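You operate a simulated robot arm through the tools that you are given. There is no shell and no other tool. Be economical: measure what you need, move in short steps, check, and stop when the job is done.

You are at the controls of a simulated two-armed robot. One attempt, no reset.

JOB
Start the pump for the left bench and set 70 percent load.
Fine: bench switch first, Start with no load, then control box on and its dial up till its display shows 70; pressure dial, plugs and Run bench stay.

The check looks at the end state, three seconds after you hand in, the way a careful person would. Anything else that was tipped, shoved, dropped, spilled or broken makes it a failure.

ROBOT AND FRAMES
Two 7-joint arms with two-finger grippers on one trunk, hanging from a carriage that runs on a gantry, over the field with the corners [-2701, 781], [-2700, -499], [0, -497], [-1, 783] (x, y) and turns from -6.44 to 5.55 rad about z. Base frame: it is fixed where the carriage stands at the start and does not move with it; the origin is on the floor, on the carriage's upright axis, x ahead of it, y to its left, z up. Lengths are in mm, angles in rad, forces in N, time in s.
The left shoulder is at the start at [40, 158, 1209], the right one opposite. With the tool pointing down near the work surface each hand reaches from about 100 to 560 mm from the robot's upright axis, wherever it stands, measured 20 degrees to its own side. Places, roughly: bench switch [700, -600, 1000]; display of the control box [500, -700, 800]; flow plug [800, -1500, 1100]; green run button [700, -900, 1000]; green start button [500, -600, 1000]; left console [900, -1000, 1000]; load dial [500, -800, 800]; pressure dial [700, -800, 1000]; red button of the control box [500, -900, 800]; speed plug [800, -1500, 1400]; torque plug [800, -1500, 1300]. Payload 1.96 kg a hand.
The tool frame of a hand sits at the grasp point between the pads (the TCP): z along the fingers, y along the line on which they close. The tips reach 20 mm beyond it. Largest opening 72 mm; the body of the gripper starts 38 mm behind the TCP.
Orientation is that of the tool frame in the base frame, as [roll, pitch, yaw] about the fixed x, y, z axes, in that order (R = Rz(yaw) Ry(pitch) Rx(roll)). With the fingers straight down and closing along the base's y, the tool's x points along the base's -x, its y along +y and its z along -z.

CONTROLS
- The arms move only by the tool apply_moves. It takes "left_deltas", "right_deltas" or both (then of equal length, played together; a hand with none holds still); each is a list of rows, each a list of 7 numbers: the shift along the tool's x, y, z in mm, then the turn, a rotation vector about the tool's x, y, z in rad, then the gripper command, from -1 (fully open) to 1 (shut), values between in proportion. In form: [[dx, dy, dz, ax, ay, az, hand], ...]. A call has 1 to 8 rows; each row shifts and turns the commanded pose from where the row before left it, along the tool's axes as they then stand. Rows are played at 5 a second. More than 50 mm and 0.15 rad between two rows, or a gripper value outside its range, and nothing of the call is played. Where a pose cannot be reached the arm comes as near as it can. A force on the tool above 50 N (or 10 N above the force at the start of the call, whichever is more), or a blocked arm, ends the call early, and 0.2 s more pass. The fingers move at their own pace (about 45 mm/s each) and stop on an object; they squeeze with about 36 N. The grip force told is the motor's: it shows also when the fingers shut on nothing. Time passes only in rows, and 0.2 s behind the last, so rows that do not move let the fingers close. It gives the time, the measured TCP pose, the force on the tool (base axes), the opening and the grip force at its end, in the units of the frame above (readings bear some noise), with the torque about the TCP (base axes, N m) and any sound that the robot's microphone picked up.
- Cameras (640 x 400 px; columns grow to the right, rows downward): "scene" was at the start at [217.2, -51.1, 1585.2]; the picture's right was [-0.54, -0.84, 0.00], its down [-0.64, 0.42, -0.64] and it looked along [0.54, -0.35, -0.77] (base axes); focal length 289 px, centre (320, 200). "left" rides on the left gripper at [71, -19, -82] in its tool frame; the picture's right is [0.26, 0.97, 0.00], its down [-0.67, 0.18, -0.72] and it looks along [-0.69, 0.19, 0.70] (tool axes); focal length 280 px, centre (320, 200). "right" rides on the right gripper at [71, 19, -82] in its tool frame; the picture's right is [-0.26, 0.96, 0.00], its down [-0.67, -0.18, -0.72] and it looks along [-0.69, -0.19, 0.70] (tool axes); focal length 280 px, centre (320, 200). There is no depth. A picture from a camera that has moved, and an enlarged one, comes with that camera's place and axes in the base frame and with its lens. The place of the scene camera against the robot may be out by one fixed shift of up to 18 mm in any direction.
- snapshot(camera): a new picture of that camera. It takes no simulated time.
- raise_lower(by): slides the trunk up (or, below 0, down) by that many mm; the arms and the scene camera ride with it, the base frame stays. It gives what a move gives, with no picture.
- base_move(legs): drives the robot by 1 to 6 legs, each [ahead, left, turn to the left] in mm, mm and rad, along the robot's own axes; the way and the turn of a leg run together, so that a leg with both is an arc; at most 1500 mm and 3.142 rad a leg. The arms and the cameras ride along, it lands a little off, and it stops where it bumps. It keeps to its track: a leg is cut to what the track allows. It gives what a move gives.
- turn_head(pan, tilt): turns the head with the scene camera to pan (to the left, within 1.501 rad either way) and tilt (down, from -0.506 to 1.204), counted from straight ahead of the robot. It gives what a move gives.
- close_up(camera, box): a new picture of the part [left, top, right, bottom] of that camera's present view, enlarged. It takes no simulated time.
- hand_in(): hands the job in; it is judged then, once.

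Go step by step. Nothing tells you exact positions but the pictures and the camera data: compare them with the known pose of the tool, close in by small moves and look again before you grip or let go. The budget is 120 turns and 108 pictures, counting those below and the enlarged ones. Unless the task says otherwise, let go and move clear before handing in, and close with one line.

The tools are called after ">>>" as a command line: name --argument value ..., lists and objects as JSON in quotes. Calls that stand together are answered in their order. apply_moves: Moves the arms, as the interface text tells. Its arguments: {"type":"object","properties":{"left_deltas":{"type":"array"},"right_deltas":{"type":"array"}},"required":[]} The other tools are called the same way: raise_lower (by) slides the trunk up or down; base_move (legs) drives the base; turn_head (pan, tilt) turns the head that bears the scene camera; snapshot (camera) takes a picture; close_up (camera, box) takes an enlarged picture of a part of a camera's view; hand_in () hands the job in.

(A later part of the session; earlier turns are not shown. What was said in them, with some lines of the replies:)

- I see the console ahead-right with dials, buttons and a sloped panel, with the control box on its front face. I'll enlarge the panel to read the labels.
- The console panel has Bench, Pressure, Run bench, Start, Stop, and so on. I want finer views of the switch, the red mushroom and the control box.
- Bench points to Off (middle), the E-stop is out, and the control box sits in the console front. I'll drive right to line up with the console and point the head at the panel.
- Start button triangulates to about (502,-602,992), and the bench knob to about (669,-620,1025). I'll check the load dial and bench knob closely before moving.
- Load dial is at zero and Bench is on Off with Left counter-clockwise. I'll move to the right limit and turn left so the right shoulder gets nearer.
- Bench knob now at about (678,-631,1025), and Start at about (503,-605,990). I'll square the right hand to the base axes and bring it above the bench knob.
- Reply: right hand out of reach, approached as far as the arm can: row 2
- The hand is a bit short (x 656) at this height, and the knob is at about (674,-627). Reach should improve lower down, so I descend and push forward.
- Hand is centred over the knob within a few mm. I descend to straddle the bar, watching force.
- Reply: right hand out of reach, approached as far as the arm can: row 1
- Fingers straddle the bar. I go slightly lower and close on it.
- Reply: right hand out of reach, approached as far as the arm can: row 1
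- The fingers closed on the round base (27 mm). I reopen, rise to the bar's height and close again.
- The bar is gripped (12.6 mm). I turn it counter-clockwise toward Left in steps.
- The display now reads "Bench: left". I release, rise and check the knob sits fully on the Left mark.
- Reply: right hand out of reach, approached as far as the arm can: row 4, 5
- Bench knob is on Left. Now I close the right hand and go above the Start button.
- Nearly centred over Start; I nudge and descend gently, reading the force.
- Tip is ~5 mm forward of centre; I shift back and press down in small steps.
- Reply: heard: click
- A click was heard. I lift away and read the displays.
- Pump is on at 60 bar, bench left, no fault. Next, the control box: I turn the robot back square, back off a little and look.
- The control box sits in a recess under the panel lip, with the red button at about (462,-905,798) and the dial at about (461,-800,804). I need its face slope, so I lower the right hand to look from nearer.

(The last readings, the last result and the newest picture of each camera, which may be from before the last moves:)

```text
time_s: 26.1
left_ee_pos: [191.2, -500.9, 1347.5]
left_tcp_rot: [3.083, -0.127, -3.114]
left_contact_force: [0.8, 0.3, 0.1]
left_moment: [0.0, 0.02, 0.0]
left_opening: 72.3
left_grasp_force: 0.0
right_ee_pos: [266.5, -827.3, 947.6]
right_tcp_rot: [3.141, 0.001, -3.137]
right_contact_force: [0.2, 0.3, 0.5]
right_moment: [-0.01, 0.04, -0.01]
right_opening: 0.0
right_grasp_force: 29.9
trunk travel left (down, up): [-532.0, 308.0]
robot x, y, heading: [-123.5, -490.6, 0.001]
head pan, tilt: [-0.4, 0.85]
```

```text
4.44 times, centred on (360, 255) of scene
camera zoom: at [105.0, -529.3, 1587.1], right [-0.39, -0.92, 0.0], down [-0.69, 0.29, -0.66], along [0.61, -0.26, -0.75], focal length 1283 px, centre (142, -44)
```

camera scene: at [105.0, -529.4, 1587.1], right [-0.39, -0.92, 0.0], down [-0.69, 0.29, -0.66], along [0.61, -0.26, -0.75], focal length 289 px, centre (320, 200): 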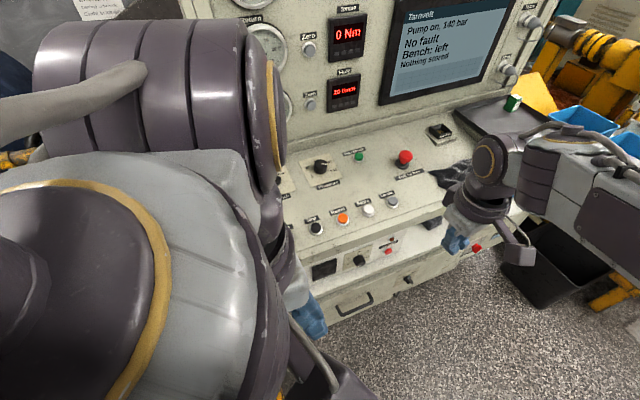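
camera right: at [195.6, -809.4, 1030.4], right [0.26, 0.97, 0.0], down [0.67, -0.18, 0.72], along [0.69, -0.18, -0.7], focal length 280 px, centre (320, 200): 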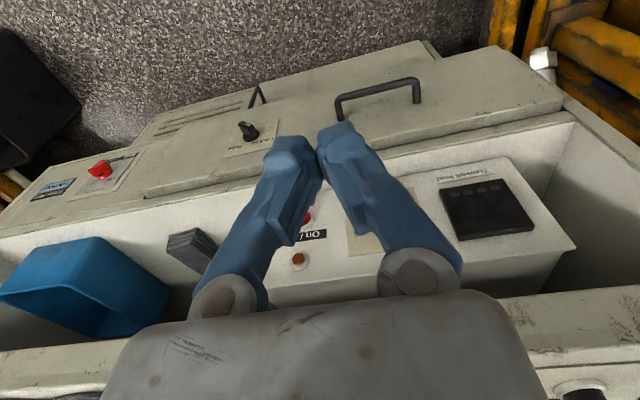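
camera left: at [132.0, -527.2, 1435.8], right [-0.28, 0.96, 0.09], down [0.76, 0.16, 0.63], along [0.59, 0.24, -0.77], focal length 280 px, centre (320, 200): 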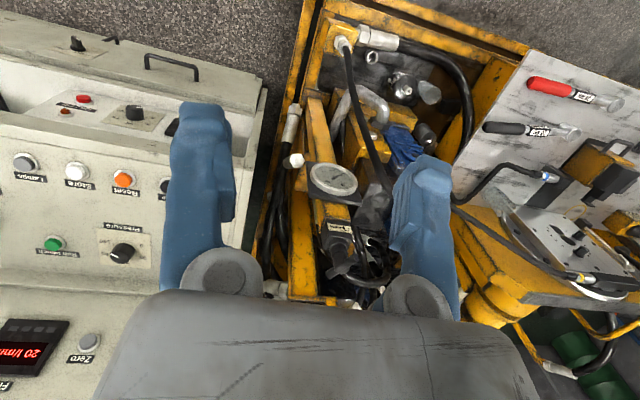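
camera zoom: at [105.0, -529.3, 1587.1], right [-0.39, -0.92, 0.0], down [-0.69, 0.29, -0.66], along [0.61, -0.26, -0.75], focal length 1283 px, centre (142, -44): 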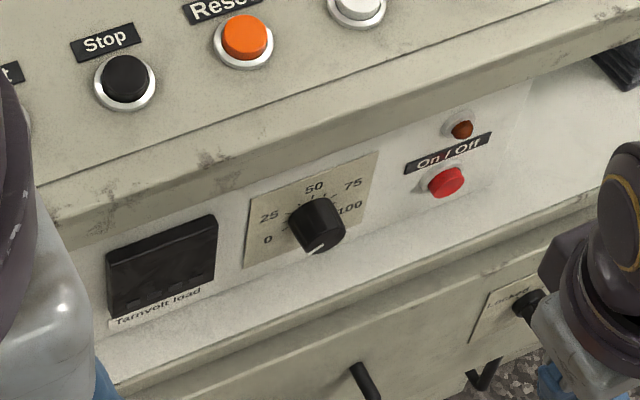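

The box face is close to vertical, leaning back about 15–20°, so I need the tool pointing forward with a slight downward tilt. I'll back off, lower the trunk and pitch the hand up.

>>> base_move --legs '[[-130, 0, 0]]'

>>> apply_moves --right_deltas '[[0, 0, 0, 0, -0.14, 0, 1], [0, 0, 0, 0, -0.14, 0, 1], [0, 0, 0, 0, -0.14, 0, 1], [0, 0, 0, 0, -0.14, 0, 1], [0, 0, 0, 0, -0.14, 0, 1], [0, 0, 0, 0, -0.14, 0, 1], [0, 0, 0, 0, -0.14, 0, 1], [0, 0, 0, 0, -0.14, 0, 1]]'

>>> raise_lower --by -150

>>> snapshot --camera "scene"

>>> snapshot --camera "right"

```text
time_s: 27.3
left_ee_pos: [61.4, -502.2, 1346.6]
left_tcp_rot: [3.082, -0.124, -3.115]
left_contact_force: [-0.5, -0.5, -0.5]
left_moment: [0.02, 0.0, -0.03]
left_opening: 72.0
left_grasp_force: 0.1
right_ee_pos: [137.3, -828.7, 948.2]
right_tcp_rot: [-3.141, 0.0, -3.136]
right_contact_force: [-0.2, 0.8, -0.8]
right_moment: [0.0, 0.0, -0.01]
right_opening: 0.3
right_grasp_force: 29.6
trunk travel left (down, up): [-532.0, 308.0]
robot x, y, heading: [-246.1, -488.3, -0.001]
head pan, tilt: [-0.4, 0.85]
```

```text
time_s: 29.1
left_ee_pos: [60.9, -500.7, 1346.8]
left_tcp_rot: [3.085, -0.124, -3.114]
left_contact_force: [-0.2, 0.0, -0.6]
left_moment: [0.0, -0.03, -0.01]
left_opening: 72.0
left_grasp_force: 0.1
right_ee_pos: [137.8, -829.0, 949.6]
right_tcp_rot: [3.141, 1.121, -3.139]
right_contact_force: [-1.1, -0.2, -0.7]
right_moment: [0.0, 0.01, -0.04]
right_opening: 0.1
right_grasp_force: 30.2
trunk travel left (down, up): [-532.0, 308.0]
robot x, y, heading: [-248.5, -489.4, 0.001]
head pan, tilt: [-0.4, 0.85]
```

```text
time_s: 30.9
left_ee_pos: [62.9, -501.9, 1197.7]
left_tcp_rot: [3.085, -0.126, -3.114]
left_contact_force: [0.2, 0.8, -0.6]
left_moment: [0.03, 0.0, 0.0]
left_opening: 72.0
left_grasp_force: 0.1
right_ee_pos: [138.6, -828.8, 798.7]
right_tcp_rot: [-3.139, 1.122, -3.137]
right_contact_force: [0.0, 0.6, -0.3]
right_moment: [-0.02, -0.02, -0.03]
right_opening: 0.0
right_grasp_force: 29.8
trunk travel left (down, up): [-382.0, 458.0]
robot x, y, heading: [-249.1, -488.9, 0.004]
head pan, tilt: [-0.4, 0.85]
```

```text
67 pictures are left
camera scene: at [-24.0, -529.4, 1437.1], right [-0.39, -0.92, 0.0], down [-0.69, 0.29, -0.66], along [0.61, -0.26, -0.75], focal length 289 px, centre (320, 200)
```

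scene: 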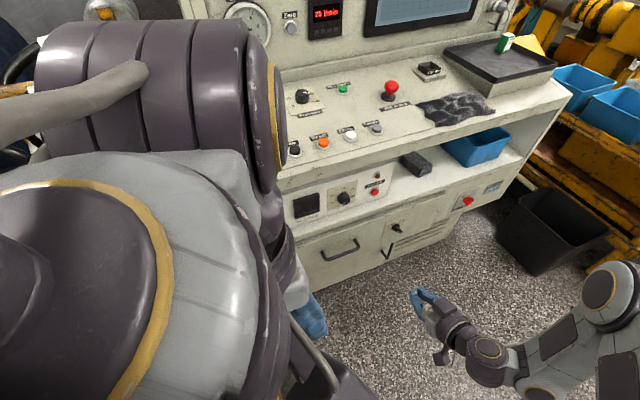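

```text
66 pictures are left
camera right: at [32.8, -809.9, 771.1], right [0.11, 0.97, 0.24], down [-0.35, -0.18, 0.92], along [0.93, -0.18, 0.32], focal length 280 px, centre (320, 200)
```

right: 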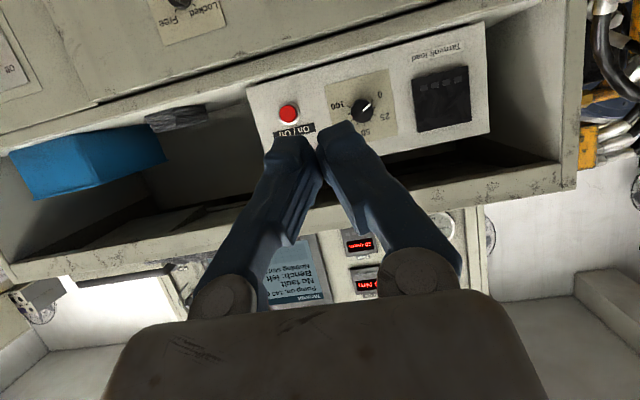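

Now the box face is seen head-on from below. I zoom in on the dial and red button.

>>> close_up --camera "right" --box '[240, 20, 500, 180]'

>>> close_up --camera "scene" --box '[280, 160, 400, 230]'

```text
2.46 times, centred on (370, 100) of right
camera zoom: at [32.8, -809.9, 771.1], right [0.11, 0.97, 0.24], down [-0.35, -0.18, 0.92], along [0.93, -0.18, 0.32], focal length 690 px, centre (197, 446)
```

zoom: 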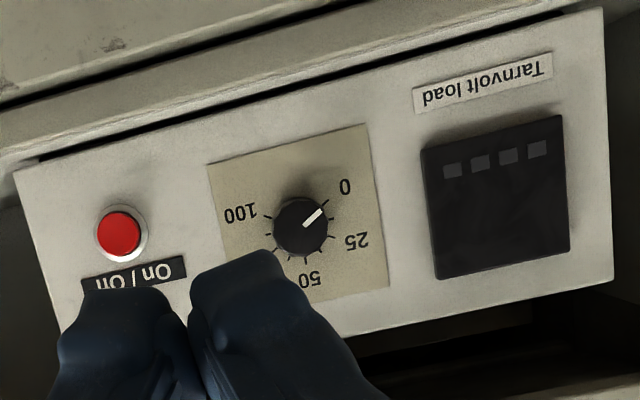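

```text
5.33 times, centred on (340, 195) of scene
camera zoom: at [-24.0, -529.4, 1437.1], right [-0.39, -0.92, 0.0], down [-0.69, 0.29, -0.66], along [0.61, -0.26, -0.75], focal length 1540 px, centre (213, 227)
```

zoom: 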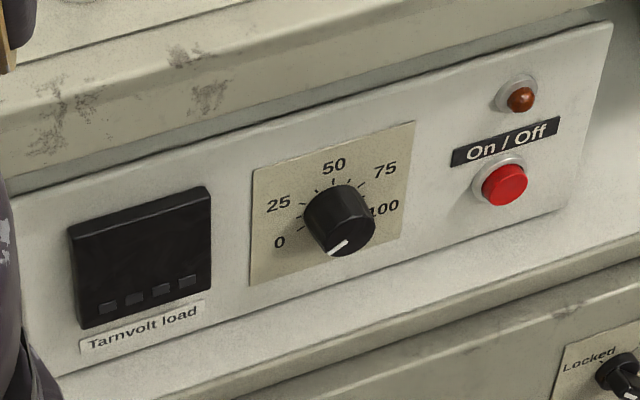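

Red button at about (477,-911,774), dial at about (462,-800,797), and the face is nearly vertical. I pitch the closed hand up further and approach the red button first.

>>> apply_moves --right_deltas '[[0, 0, 0, 0, -0.14, 0, 1], [0, 0, 0, 0, -0.14, 0, 1], [-5.5, -13.7, 42, 0, 0, 0, 1], [-5.5, -13.7, 42, 0, 0, 0, 1], [-5.5, -13.7, 42, 0, 0, 0, 1], [-5.5, -13.7, 42, 0, 0, 0, 1], [-5.5, -13.7, 42, 0, 0, 0, 1], [-5.5, -13.7, 42, 0, 0, 0, 1]]'

>>> snapshot --camera "right"

>>> snapshot --camera "scene"

```text
time_s: 32.7
left_ee_pos: [61.8, -500.1, 1196.8]
left_tcp_rot: [3.083, -0.124, -3.113]
left_contact_force: [0.0, 1.3, -0.1]
left_moment: [-0.01, 0.01, -0.04]
left_opening: 71.9
left_grasp_force: 0.0
right_ee_pos: [384.2, -914.3, 783.3]
right_tcp_rot: [-3.096, 1.383, -3.11]
right_contact_force: [0.8, -0.2, -0.1]
right_moment: [0.0, -0.04, -0.01]
right_opening: 0.0
right_grasp_force: 30.0
right hand out of reach, approached as far as the arm can: row 8
trunk travel left (down, up): [-382.0, 458.0]
robot x, y, heading: [-250.6, -489.1, -0.001]
head pan, tilt: [-0.4, 0.85]
```

```text
63 pictures are left
camera right: at [289.4, -895.7, 729.1], right [0.06, 0.97, 0.25], down [-0.58, -0.17, 0.8], along [0.81, -0.19, 0.55], focal length 280 px, centre (320, 200)
```

right: 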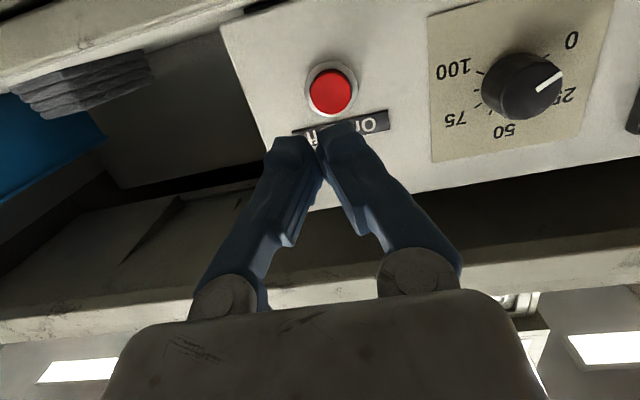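

```text
62 pictures are left
camera scene: at [-24.3, -529.1, 1437.0], right [-0.39, -0.92, 0.0], down [-0.69, 0.29, -0.66], along [0.61, -0.26, -0.75], focal length 289 px, centre (320, 200)
```

scene: 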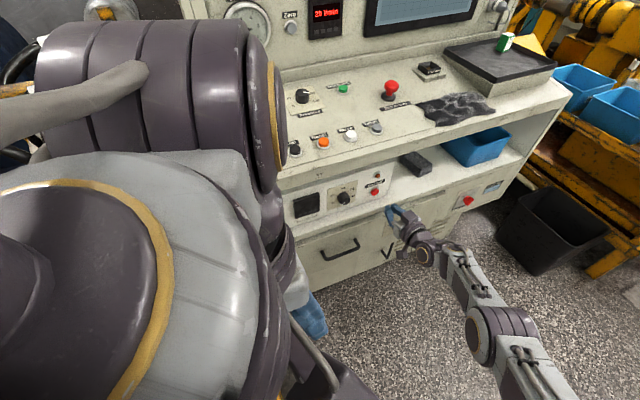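

Reach runs out at x 384, but the red button position (477,-911,774) is confirmed. I pull the hand back, then drive the base 110 mm ahead.

>>> apply_moves --right_deltas '[[0, 0, -35, 0, 0, 0, 1], [0, 0, -35, 0, 0, 0, 1]]'

>>> base_move --legs '[[110, 0, 0]]'

>>> snapshot --camera "right"

```text
time_s: 33.3
left_ee_pos: [61.9, -501.5, 1195.7]
left_tcp_rot: [3.084, -0.127, -3.114]
left_contact_force: [-0.8, 0.1, -0.1]
left_moment: [-0.01, -0.03, 0.01]
left_opening: 72.1
left_grasp_force: 0.1
right_ee_pos: [323.6, -909.3, 801.2]
right_tcp_rot: [-3.141, 1.401, -3.134]
right_contact_force: [0.3, 0.5, 0.5]
right_moment: [0.0, 0.04, -0.01]
right_opening: 0.0
right_grasp_force: 29.6
trunk travel left (down, up): [-382.0, 458.0]
robot x, y, heading: [-247.9, -487.7, 0.0]
head pan, tilt: [-0.4, 0.85]
```

```text
time_s: 34.5
left_ee_pos: [170.2, -502.0, 1197.7]
left_tcp_rot: [3.086, -0.124, -3.114]
left_contact_force: [-0.6, -0.1, 0.6]
left_moment: [0.05, 0.04, 0.05]
left_opening: 72.0
left_grasp_force: 0.1
right_ee_pos: [430.9, -910.9, 799.7]
right_tcp_rot: [3.141, 1.4, -3.136]
right_contact_force: [0.0, 0.0, 0.0]
right_moment: [0.03, 0.03, -0.03]
right_opening: 0.0
right_grasp_force: 29.3
trunk travel left (down, up): [-382.0, 458.0]
robot x, y, heading: [-140.0, -490.6, -0.002]
head pan, tilt: [-0.4, 0.85]
```

```text
61 pictures are left
camera right: at [338.5, -891.5, 745.3], right [0.04, 0.97, 0.26], down [-0.59, -0.19, 0.79], along [0.81, -0.18, 0.56], focal length 280 px, centre (320, 200)
```

right: 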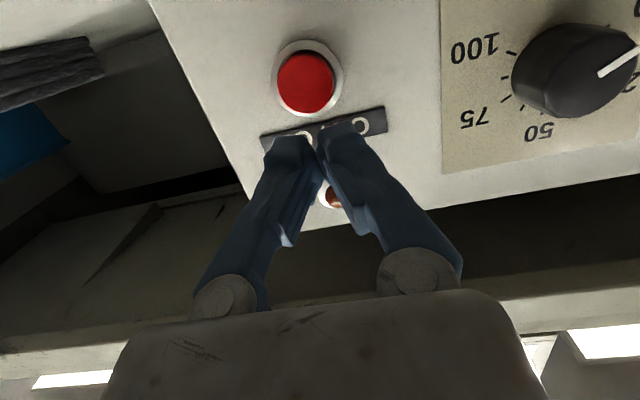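

Tip needs to drop about 18 mm, then press forward. I do it in small steps.

>>> apply_moves --right_deltas '[[9, 0, 0, 0, 0, 0, 1], [9, 0, 8, 0, 0, 0, 1], [0, 0, 8, 0, 0, 0, 1], [0, 0, 0, 0, 0, 0, 1]]'

>>> close_up --camera "right" --box '[220, 40, 420, 170]'

>>> close_up --camera "scene" --box '[340, 180, 540, 320]'

```text
time_s: 35.5
left_ee_pos: [169.9, -500.8, 1196.7]
left_tcp_rot: [3.086, -0.126, -3.112]
left_contact_force: [-0.2, 0.2, -0.7]
left_moment: [0.0, 0.0, 0.02]
left_opening: 72.1
left_grasp_force: 0.0
right_ee_pos: [444.4, -910.8, 779.3]
right_tcp_rot: [-3.14, 1.4, -3.137]
right_contact_force: [0.8, 0.2, 0.3]
right_moment: [-0.01, 0.02, -0.03]
right_opening: 0.2
right_grasp_force: 29.8
trunk travel left (down, up): [-382.0, 458.0]
robot x, y, heading: [-138.4, -488.4, -0.001]
head pan, tilt: [-0.4, 0.85]
```

```text
3.08 times, centred on (320, 105) of right
camera zoom: at [350.2, -891.7, 724.4], right [0.04, 0.97, 0.26], down [-0.59, -0.19, 0.79], along [0.81, -0.18, 0.56], focal length 863 px, centre (320, 492)
```

zoom: 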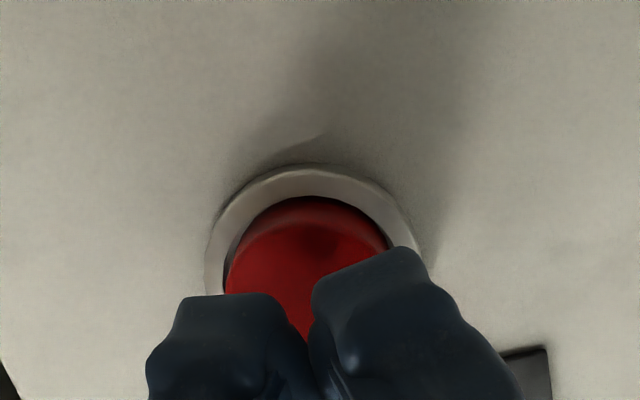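

```text
2.86 times, centred on (440, 250) of scene
camera zoom: at [84.4, -529.5, 1437.1], right [-0.39, -0.92, 0.0], down [-0.69, 0.29, -0.66], along [0.61, -0.26, -0.75], focal length 825 px, centre (-23, 57)
```

zoom: 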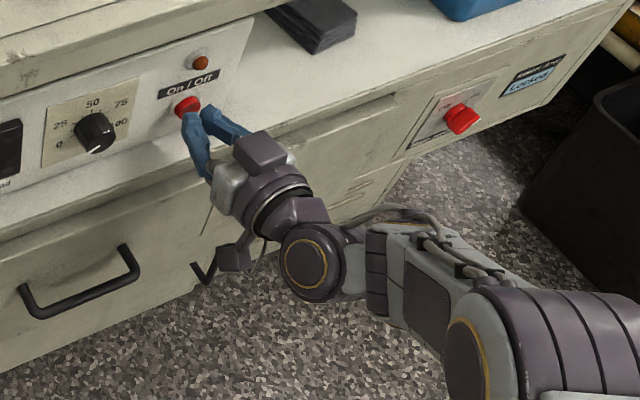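

Aligned with the red button; I press forward in 3–4 mm steps.

>>> apply_moves --right_deltas '[[2, 0, 5, 0, 0, 0, 1], [0, 0, 4, 0, 0, 0, 1], [0, 0, 3, 0, 0, 0, 1], [0, 0, 0, 0, 0, 0, 1]]'

>>> close_up --camera "scene" --box '[280, 170, 440, 270]'

```text
time_s: 36.5
left_ee_pos: [168.6, -501.7, 1197.0]
left_tcp_rot: [3.086, -0.125, -3.114]
left_contact_force: [-0.6, -0.8, 0.1]
left_moment: [0.0, -0.01, 0.0]
left_opening: 72.1
left_grasp_force: 0.0
right_ee_pos: [454.0, -908.9, 776.0]
right_tcp_rot: [-3.14, 1.4, -3.136]
right_contact_force: [-1.0, 0.5, 0.9]
right_moment: [0.01, 0.01, 0.04]
right_opening: 6.0
right_grasp_force: 30.2
trunk travel left (down, up): [-382.0, 458.0]
robot x, y, heading: [-139.7, -483.9, 0.002]
head pan, tilt: [-0.4, 0.85]
heard: click
```

```text
4.00 times, centred on (360, 220) of scene
camera zoom: at [84.3, -529.5, 1437.0], right [-0.39, -0.92, 0.0], down [-0.69, 0.29, -0.66], along [0.61, -0.26, -0.75], focal length 1155 px, centre (160, 120)
```

zoom: 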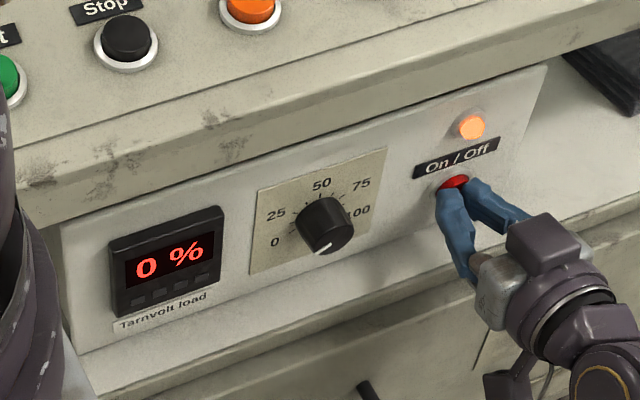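

Lamp lit and display reads 0 %. I retract, shift to in front of the dial, and pre-turn the wrist counter-clockwise to have range for the clockwise turn.

>>> apply_moves --right_deltas '[[0, 0, -30, 0, 0, 0, 1], [0, 0, -40, 0, 0, 0, 0.5], [-4, 38, 0, 0, 0, 0, 0.2], [-4, 38, 0, 0, 0, 0, 0], [-3, 33, 0, 0, 0, 0, -0.2], [0, 0, 0, 0, 0, 0, -0.2]]'

>>> snapshot --camera "right"

```text
time_s: 37.9
left_ee_pos: [171.0, -502.2, 1197.0]
left_tcp_rot: [3.084, -0.125, -3.114]
left_contact_force: [0.4, 0.3, 0.8]
left_moment: [-0.02, -0.01, -0.01]
left_opening: 72.0
left_grasp_force: 0.0
right_ee_pos: [386.9, -801.1, 798.1]
right_tcp_rot: [-3.138, 1.401, -3.132]
right_contact_force: [-0.8, 0.2, -1.0]
right_moment: [0.02, -0.01, 0.01]
right_opening: 43.2
right_grasp_force: 0.1
trunk travel left (down, up): [-382.0, 458.0]
robot x, y, heading: [-141.4, -491.5, -0.001]
head pan, tilt: [-0.4, 0.85]
```

```text
57 pictures are left
camera right: at [293.2, -781.9, 743.4], right [0.04, 0.97, 0.26], down [-0.59, -0.18, 0.79], along [0.81, -0.18, 0.56], focal length 280 px, centre (320, 200)
```

right: 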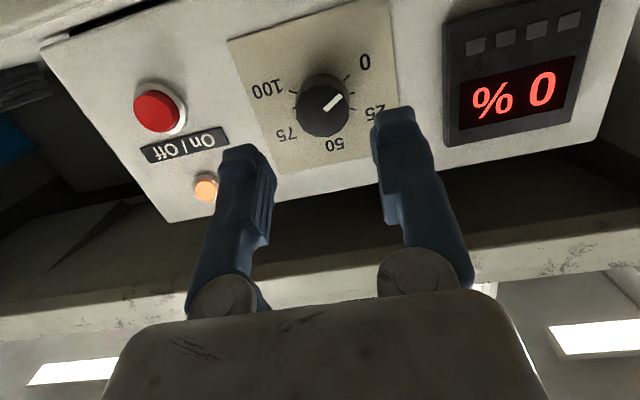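

Dial axis at about y -801, z 793. I level the tool and pre-rotate the wrist.

>>> apply_moves --right_deltas '[[0, 0, 0, 0, -0.1, 0, -0.2], [0, 0, 0, 0, 0, -0.15, -0.2], [0, 0, 0, 0, 0, -0.15, -0.2], [0, 0, 0, 0, 0, -0.15, -0.2], [0, 0, 0, 0, 0, -0.15, -0.2], [0, 0, 0, 0, 0, -0.15, -0.2], [0, 0, 0, 0, 0, -0.15, -0.2], [0, 0, 0, 0, 0, -0.15, -0.2]]'

>>> apply_moves --right_deltas '[[0, 0, 0, 0, 0, -0.15, -0.2], [0, 0, 0, 0, 0, -0.15, -0.2], [0, 0, 0, 0, 0, -0.15, -0.2], [0, 0, 0, 0, 0, 0, -0.2]]'

>>> snapshot --camera "right"

>>> snapshot --camera "scene"

```text
time_s: 39.7
left_ee_pos: [170.6, -501.4, 1197.3]
left_tcp_rot: [3.087, -0.126, -3.113]
left_contact_force: [0.5, 0.3, 0.4]
left_moment: [0.0, 0.01, -0.01]
left_opening: 71.9
left_grasp_force: 0.1
right_ee_pos: [386.4, -800.4, 798.3]
right_tcp_rot: [-1.654, 0.517, -1.609]
right_contact_force: [1.2, -0.5, 0.1]
right_moment: [0.03, 0.03, 0.01]
right_opening: 43.3
right_grasp_force: 0.1
trunk travel left (down, up): [-382.0, 458.0]
robot x, y, heading: [-140.3, -490.4, 0.002]
head pan, tilt: [-0.4, 0.85]
```

```text
time_s: 40.7
left_ee_pos: [169.6, -501.0, 1195.3]
left_tcp_rot: [3.087, -0.123, -3.115]
left_contact_force: [-0.5, -0.2, -1.0]
left_moment: [0.01, -0.01, -0.02]
left_opening: 72.0
left_grasp_force: 0.1
right_ee_pos: [387.0, -800.7, 799.6]
right_tcp_rot: [-1.643, 0.07, -1.571]
right_contact_force: [-1.1, 0.5, -0.9]
right_moment: [0.03, 0.01, -0.02]
right_opening: 43.0
right_grasp_force: 0.0
trunk travel left (down, up): [-382.0, 458.0]
robot x, y, heading: [-142.2, -492.2, 0.003]
head pan, tilt: [-0.4, 0.85]
```

```text
56 pictures are left
camera right: at [303.7, -871.1, 780.8], right [-0.07, 0.33, -0.94], down [-0.7, 0.66, 0.28], along [0.71, 0.68, 0.18], focal length 280 px, centre (320, 200)
```

right: 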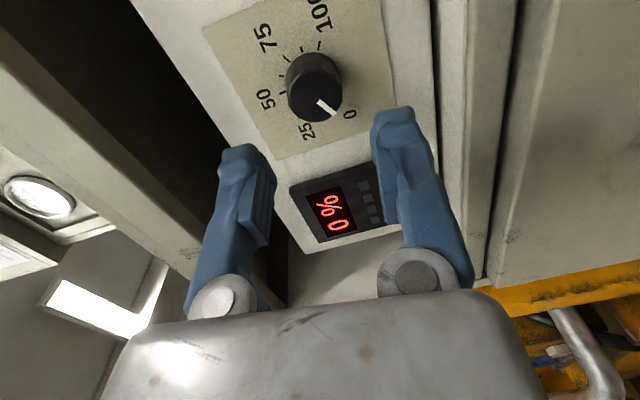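

```text
55 pictures are left
camera scene: at [84.5, -529.6, 1437.1], right [-0.39, -0.92, 0.0], down [-0.69, 0.29, -0.66], along [0.61, -0.26, -0.75], focal length 289 px, centre (320, 200)
```

scene: 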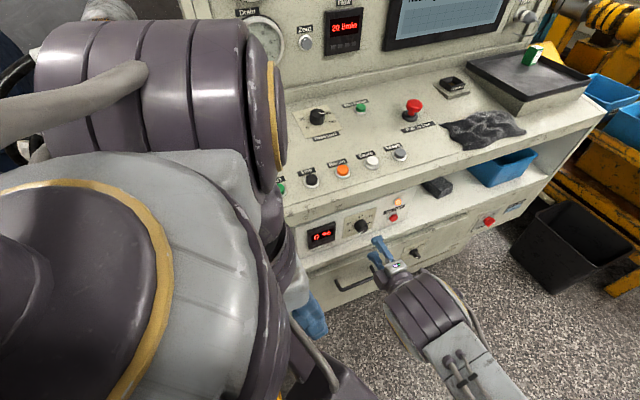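

Wrist turned fine; the fingers now close vertically around the dial axis. I advance onto the dial.

>>> apply_moves --right_deltas '[[1.5, 0, 20, 0, 0, 0, -0.45], [0, 0, 20, 0, 0, 0, -0.45], [0, 0, 14, 0, 0, 0, -0.45], [0, 0, 0, 0, 0, 0, -0.45]]'

>>> snapshot --camera "right"

>>> close_up --camera "scene" --box '[280, 180, 440, 280]'

```text
time_s: 41.7
left_ee_pos: [170.6, -501.1, 1197.7]
left_tcp_rot: [3.086, -0.126, -3.115]
left_contact_force: [0.3, -1.2, 0.3]
left_moment: [0.02, 0.0, -0.01]
left_opening: 71.6
left_grasp_force: 0.1
right_ee_pos: [442.3, -802.6, 794.5]
right_tcp_rot: [-1.642, 0.071, -1.573]
right_contact_force: [-0.6, 0.9, 0.4]
right_moment: [0.0, 0.0, 0.0]
right_opening: 52.2
right_grasp_force: 0.1
trunk travel left (down, up): [-382.0, 458.0]
robot x, y, heading: [-139.4, -489.2, -0.002]
head pan, tilt: [-0.4, 0.85]
```

```text
54 pictures are left
camera right: at [357.7, -872.5, 776.5], right [-0.07, 0.33, -0.94], down [-0.7, 0.66, 0.28], along [0.71, 0.68, 0.19], focal length 280 px, centre (320, 200)
```

right: 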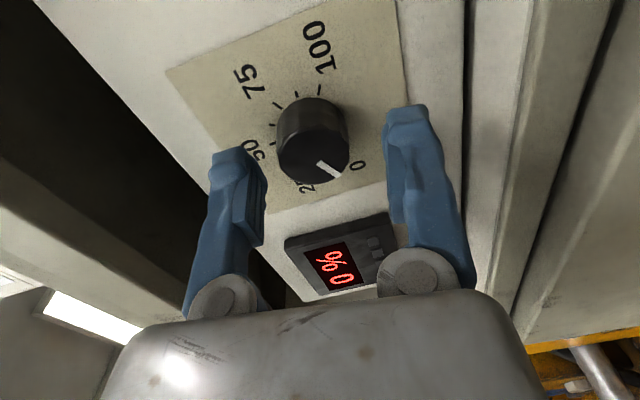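

```text
4.00 times, centred on (360, 230) of scene
camera zoom: at [84.4, -529.5, 1437.1], right [-0.39, -0.92, 0.0], down [-0.69, 0.29, -0.66], along [0.61, -0.26, -0.75], focal length 1155 px, centre (160, 80)
```

zoom: 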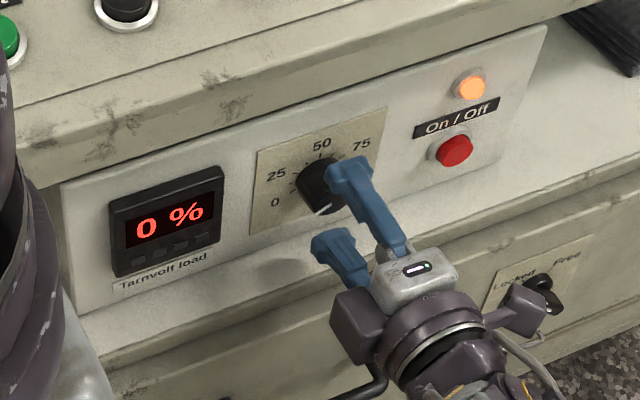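

Well centred. I advance 15 mm and close on the dial.

>>> apply_moves --right_deltas '[[0, -2, 8, 0, 0, 0, -0.45], [0, 0, 7, 0, 0, 0, -0.45], [0, 0, 0, 0, 0, 0, 0.2], [0, 0, 0, 0, 0, 0, 0.6], [0, 0, 0, 0, 0, 0, 0.6]]'

>>> snapshot --camera "right"

```text
time_s: 42.9
left_ee_pos: [170.3, -501.2, 1197.7]
left_tcp_rot: [3.086, -0.125, -3.113]
left_contact_force: [0.2, 0.1, 0.0]
left_moment: [0.03, -0.01, -0.01]
left_opening: 71.9
left_grasp_force: 0.0
right_ee_pos: [457.3, -802.7, 796.6]
right_tcp_rot: [-1.639, 0.07, -1.572]
right_contact_force: [-6.4, 2.0, 15.6]
right_moment: [0.04, -0.14, 0.01]
right_opening: 31.6
right_grasp_force: 37.1
trunk travel left (down, up): [-382.0, 458.0]
robot x, y, heading: [-143.5, -492.8, -0.003]
head pan, tilt: [-0.4, 0.85]
```

```text
52 pictures are left
camera right: at [373.5, -873.3, 778.9], right [-0.07, 0.33, -0.94], down [-0.7, 0.66, 0.28], along [0.71, 0.68, 0.19], focal length 280 px, centre (320, 200)
```

right: 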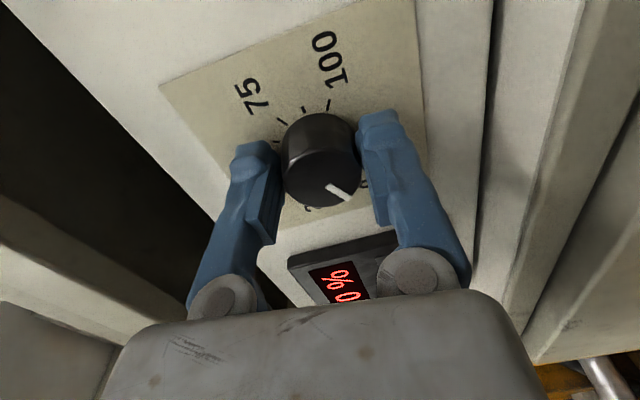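

The dial is gripped (31.6 mm). I turn clockwise in steps, watching the box display.

>>> apply_moves --right_deltas '[[0, -1.5, 0, 0, 0, 0, 0.6], [0, 0, 0, 0, 0, 0.12, 0.6], [0, 0, 0, 0, 0, 0.12, 0.6], [0, 0, 0, 0, 0, 0.12, 0.6], [0, 0, 0, 0, 0, 0.12, 0.6], [0, 0, 0, 0, 0, 0, 0.6]]'

>>> close_up --camera "scene" --box '[280, 180, 440, 280]'

>>> snapshot --camera "right"

```text
time_s: 44.3
left_ee_pos: [170.7, -501.3, 1196.9]
left_tcp_rot: [3.087, -0.125, -3.112]
left_contact_force: [-0.1, 0.3, 0.3]
left_moment: [0.0, -0.01, -0.03]
left_opening: 72.0
left_grasp_force: 0.0
right_ee_pos: [456.8, -803.3, 796.8]
right_tcp_rot: [-1.657, 0.553, -1.613]
right_contact_force: [5.2, -0.3, -4.4]
right_moment: [-0.01, -0.23, 0.26]
right_opening: 31.4
right_grasp_force: 39.7
trunk travel left (down, up): [-382.0, 458.0]
robot x, y, heading: [-140.9, -491.8, -0.001]
head pan, tilt: [-0.4, 0.85]
```

```text
4.00 times, centred on (360, 230) of scene
camera zoom: at [84.8, -529.5, 1437.0], right [-0.39, -0.92, 0.0], down [-0.69, 0.29, -0.66], along [0.61, -0.26, -0.75], focal length 1155 px, centre (160, 80)
```

zoom: 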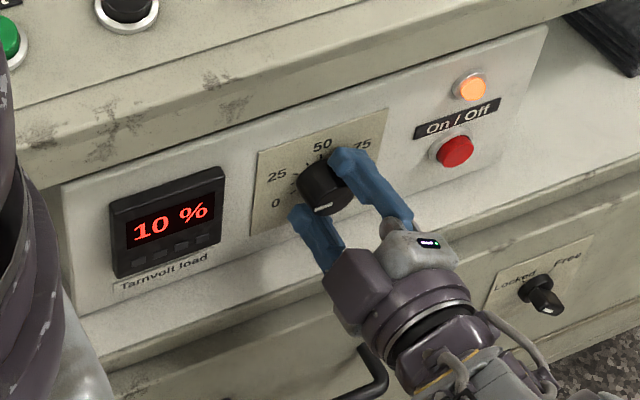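

```text
50 pictures are left
camera right: at [370.9, -853.7, 749.3], right [-0.05, 0.73, -0.68], down [-0.68, 0.47, 0.56], along [0.73, 0.49, 0.47], focal length 280 px, centre (320, 200)
```

right: 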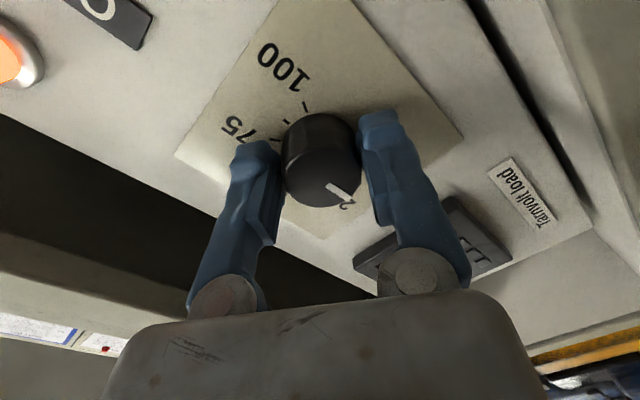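

The display reads 10 % after 0.48 rad, with no slip. I continue turning.

>>> apply_moves --right_deltas '[[0, 0, 0, 0, 0, 0.13, 0.6], [0, 0, 0, 0, 0, 0.13, 0.6], [0, 0, 0, 0, 0, 0.13, 0.6], [0, 0, 0, 0, 0, 0.13, 0.6], [0, 0, 0, 0, 0, 0.13, 0.6], [0, 0, 0, 0, 0, 0.13, 0.6], [0, 0, 0, 0, 0, 0.13, 0.6], [0, 0, 0, 0, 0, 0, 0.6]]'

>>> close_up --camera "scene" --box '[280, 180, 440, 280]'

```text
time_s: 46.1
left_ee_pos: [169.0, -501.9, 1197.2]
left_tcp_rot: [3.082, -0.126, -3.113]
left_contact_force: [0.7, 0.1, -0.8]
left_moment: [-0.01, -0.01, 0.0]
left_opening: 72.0
left_grasp_force: 0.1
right_ee_pos: [456.5, -801.2, 795.5]
right_tcp_rot: [-2.172, 1.441, -2.164]
right_contact_force: [7.1, -0.7, -18.5]
right_moment: [-0.02, 0.37, 0.01]
right_opening: 31.4
right_grasp_force: 40.3
trunk travel left (down, up): [-382.0, 458.0]
robot x, y, heading: [-138.7, -489.5, -0.0]
head pan, tilt: [-0.4, 0.85]
```

```text
4.00 times, centred on (360, 230) of scene
camera zoom: at [84.4, -529.0, 1437.0], right [-0.39, -0.92, 0.0], down [-0.69, 0.29, -0.66], along [0.61, -0.26, -0.75], focal length 1155 px, centre (160, 80)
```

zoom: 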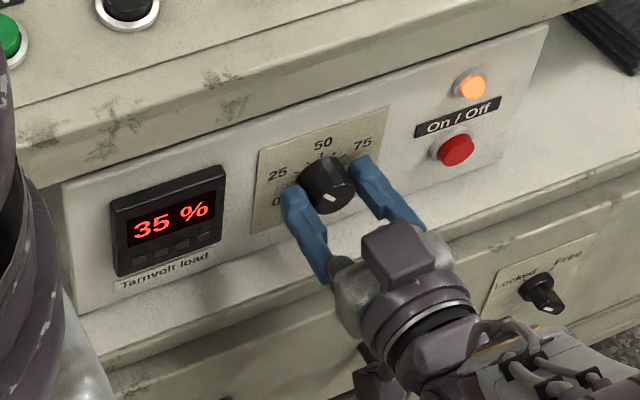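

35 %, so about 1.27 rad more. I relax the small vertical strain and continue.

>>> apply_moves --right_deltas '[[1.5, 0, 0, 0, 0, 0.13, 0.6], [0, 0, 0, 0, 0, 0.13, 0.6], [0, 0, 0, 0, 0, 0.13, 0.6], [0, 0, 0, 0, 0, 0.13, 0.6], [0, 0, 0, 0, 0, 0.13, 0.6], [0, 0, 0, 0, 0, 0.13, 0.6], [0, 0, 0, 0, 0, 0.13, 0.6], [0, 0, 0, 0, 0, 0, 0.6]]'

>>> close_up --camera "scene" --box '[280, 180, 440, 280]'

```text
time_s: 47.9
left_ee_pos: [168.3, -500.4, 1197.2]
left_tcp_rot: [3.083, -0.124, -3.114]
left_contact_force: [0.1, 0.3, -1.0]
left_moment: [-0.02, 0.01, 0.02]
left_opening: 71.7
left_grasp_force: 0.0
right_ee_pos: [456.1, -800.2, 796.2]
right_tcp_rot: [1.665, 0.763, 1.641]
right_contact_force: [-15.1, 11.6, 25.5]
right_moment: [0.02, -0.31, 0.45]
right_opening: 31.1
right_grasp_force: 40.2
trunk travel left (down, up): [-382.0, 458.0]
robot x, y, heading: [-140.3, -490.9, -0.003]
head pan, tilt: [-0.4, 0.85]
```

```text
4.00 times, centred on (360, 230) of scene
camera zoom: at [83.8, -528.5, 1437.1], right [-0.39, -0.92, 0.0], down [-0.69, 0.29, -0.66], along [0.61, -0.26, -0.75], focal length 1155 px, centre (160, 80)
```

zoom: 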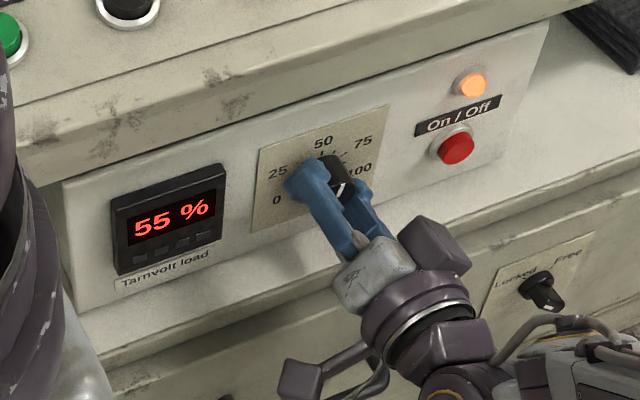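

55 %. I relieve the strain and turn a little further in smaller steps.

>>> apply_moves --right_deltas '[[-0.6, 2, -1, 0, 0, 0, 0.6], [0, 0, 0, 0, 0, 0.12, 0.6], [0, 0, 0, 0, 0, 0.12, 0.6], [0, 0, 0, 0, 0, 0.12, 0.6], [0, 0, 0, 0, 0, 0, 0.6]]'

>>> close_up --camera "scene" --box '[280, 180, 440, 280]'

```text
time_s: 49.1
left_ee_pos: [171.5, -499.8, 1196.2]
left_tcp_rot: [3.085, -0.124, -3.113]
left_contact_force: [0.3, -0.5, 1.0]
left_moment: [0.02, 0.03, 0.05]
left_opening: 72.1
left_grasp_force: 0.0
right_ee_pos: [456.2, -800.8, 797.1]
right_tcp_rot: [1.649, 0.406, 1.606]
right_contact_force: [2.4, 6.2, 0.6]
right_moment: [-0.04, 0.2, 0.64]
right_opening: 31.2
right_grasp_force: 40.1
trunk travel left (down, up): [-382.0, 458.0]
robot x, y, heading: [-139.3, -491.4, -0.002]
head pan, tilt: [-0.4, 0.85]
```

```text
4.00 times, centred on (360, 230) of scene
camera zoom: at [84.8, -528.7, 1437.0], right [-0.39, -0.92, 0.0], down [-0.69, 0.29, -0.66], along [0.61, -0.26, -0.75], focal length 1155 px, centre (160, 80)
```

zoom: 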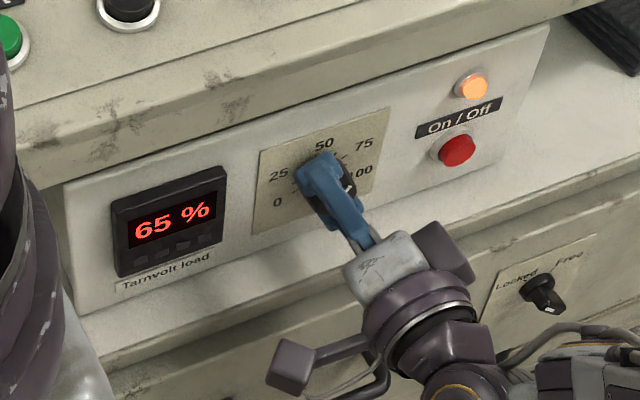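

65 %. One more step of about 0.18 rad.

>>> apply_moves --right_deltas '[[0, 0, 0, 0, 0, 0.09, 0.6], [0, 0, 0, 0, 0, 0.09, 0.6], [0, 0, 0, 0, 0, 0, 0.6]]'

>>> close_up --camera "scene" --box '[280, 180, 440, 280]'

```text
time_s: 49.9
left_ee_pos: [169.3, -499.7, 1196.6]
left_tcp_rot: [3.083, -0.125, -3.112]
left_contact_force: [0.4, 0.8, 0.3]
left_moment: [0.01, -0.02, 0.02]
left_opening: 72.2
left_grasp_force: 0.0
right_ee_pos: [456.4, -800.8, 796.8]
right_tcp_rot: [1.645, 0.227, 1.591]
right_contact_force: [1.7, 4.9, -3.0]
right_moment: [0.02, 0.14, 0.67]
right_opening: 31.4
right_grasp_force: 39.5
trunk travel left (down, up): [-382.0, 458.0]
robot x, y, heading: [-140.9, -487.4, -0.001]
head pan, tilt: [-0.4, 0.85]
```

```text
4.00 times, centred on (360, 230) of scene
camera zoom: at [84.5, -528.8, 1437.0], right [-0.39, -0.92, 0.0], down [-0.69, 0.29, -0.66], along [0.61, -0.26, -0.75], focal length 1155 px, centre (160, 80)
```

zoom: 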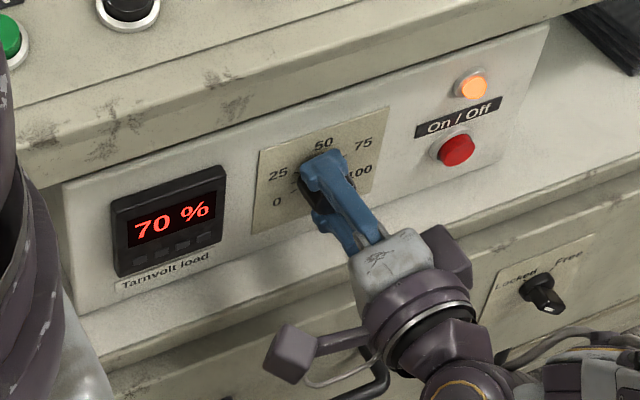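

70 %. I open the fingers and back straight out, then check it holds.

>>> apply_moves --right_deltas '[[0, 0, 0, 0, 0, 0, 0.1], [0, 0, 0, 0, 0, 0, -0.3], [0, 0, 0, 0, 0, 0, -0.45], [0, 0, -20, 0, 0, 0, -0.45], [0, 0, -40, 0, 0, 0, -0.45], [0, 0, -45, 0, 0, 0, -0.45]]'

>>> close_up --camera "scene" --box '[280, 180, 440, 280]'

>>> snapshot --camera "right"

>>> turn_head --pan -0.35 --tilt 0.4

>>> snapshot --camera "scene"

```text
time_s: 51.3
left_ee_pos: [168.6, -503.2, 1195.3]
left_tcp_rot: [3.086, -0.126, -3.115]
left_contact_force: [-0.4, -0.8, 0.3]
left_moment: [0.04, -0.03, -0.02]
left_opening: 72.0
left_grasp_force: 0.0
right_ee_pos: [347.5, -804.7, 802.0]
right_tcp_rot: [1.648, 0.229, 1.59]
right_contact_force: [-0.8, 0.1, -0.2]
right_moment: [-0.02, 0.03, 0.03]
right_opening: 52.1
right_grasp_force: 0.1
trunk travel left (down, up): [-382.0, 458.0]
robot x, y, heading: [-139.1, -490.7, -0.003]
head pan, tilt: [-0.4, 0.85]
```

```text
4.00 times, centred on (360, 230) of scene
camera zoom: at [83.1, -530.4, 1436.7], right [-0.39, -0.92, 0.0], down [-0.69, 0.29, -0.66], along [0.61, -0.26, -0.75], focal length 1155 px, centre (160, 80)
```

zoom: 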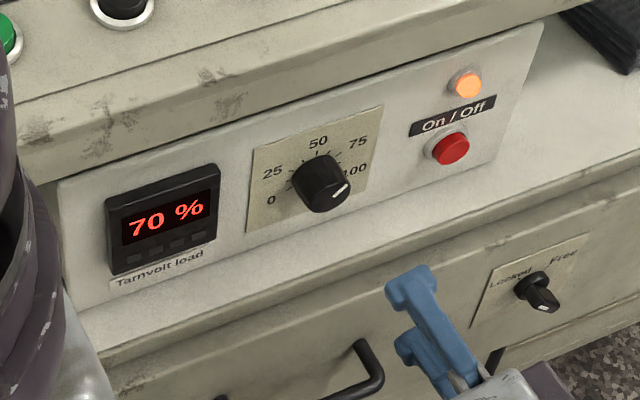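

```text
44 pictures are left
camera right: at [265.6, -731.5, 811.8], right [0.08, -0.03, 1.0], down [-0.71, -0.7, 0.03], along [0.7, -0.71, -0.08], focal length 280 px, centre (320, 200)
```

right: 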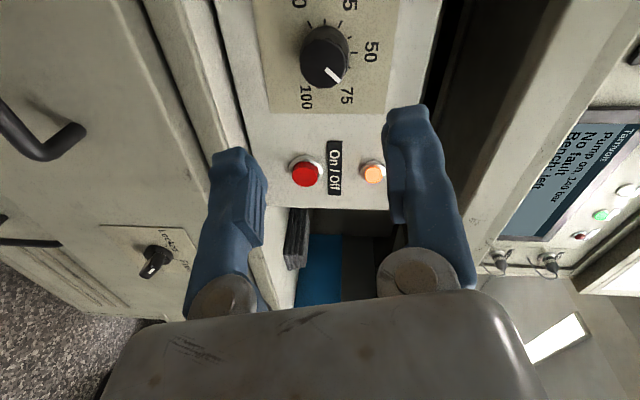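

```text
time_s: 52.2
left_ee_pos: [169.9, -502.7, 1197.6]
left_tcp_rot: [3.087, -0.126, -3.112]
left_contact_force: [-0.4, -0.7, -0.4]
left_moment: [-0.01, 0.01, -0.01]
left_opening: 71.9
left_grasp_force: 0.1
right_ee_pos: [351.1, -803.3, 803.3]
right_tcp_rot: [1.649, 0.228, 1.592]
right_contact_force: [-0.3, 0.3, 0.8]
right_moment: [-0.03, 0.02, -0.01]
right_opening: 52.4
right_grasp_force: 0.0
trunk travel left (down, up): [-382.0, 458.0]
robot x, y, heading: [-138.6, -486.4, 0.004]
head pan, tilt: [-0.351, 0.4]
```

```text
43 pictures are left
camera scene: at [99.4, -531.0, 1476.1], right [-0.34, -0.94, 0.0], down [-0.37, 0.13, -0.92], along [0.86, -0.32, -0.39], focal length 289 px, centre (320, 200)
```

scene: 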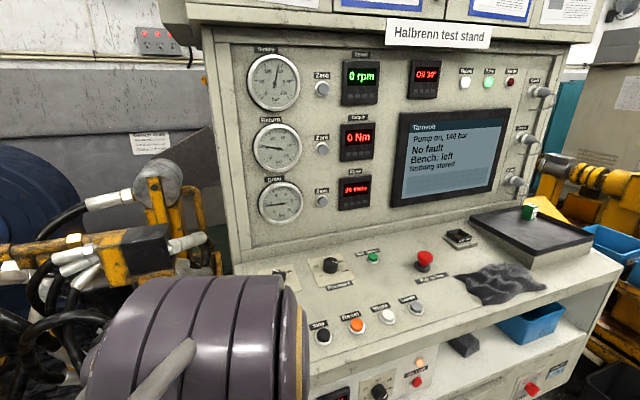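

The pump is on at 140 bar with bench left and no fault; the box is lit at 70 %, and both hands are clear. I hand in.

>>> hand_in

```text
The job is handed in.
```

The left bench's pump is running at 140 bar with no fault. I switched the bench first, started it at no load, then turned the control box on and set its display to 70 %. I left the pressure dial, plugs and Run bench alone.
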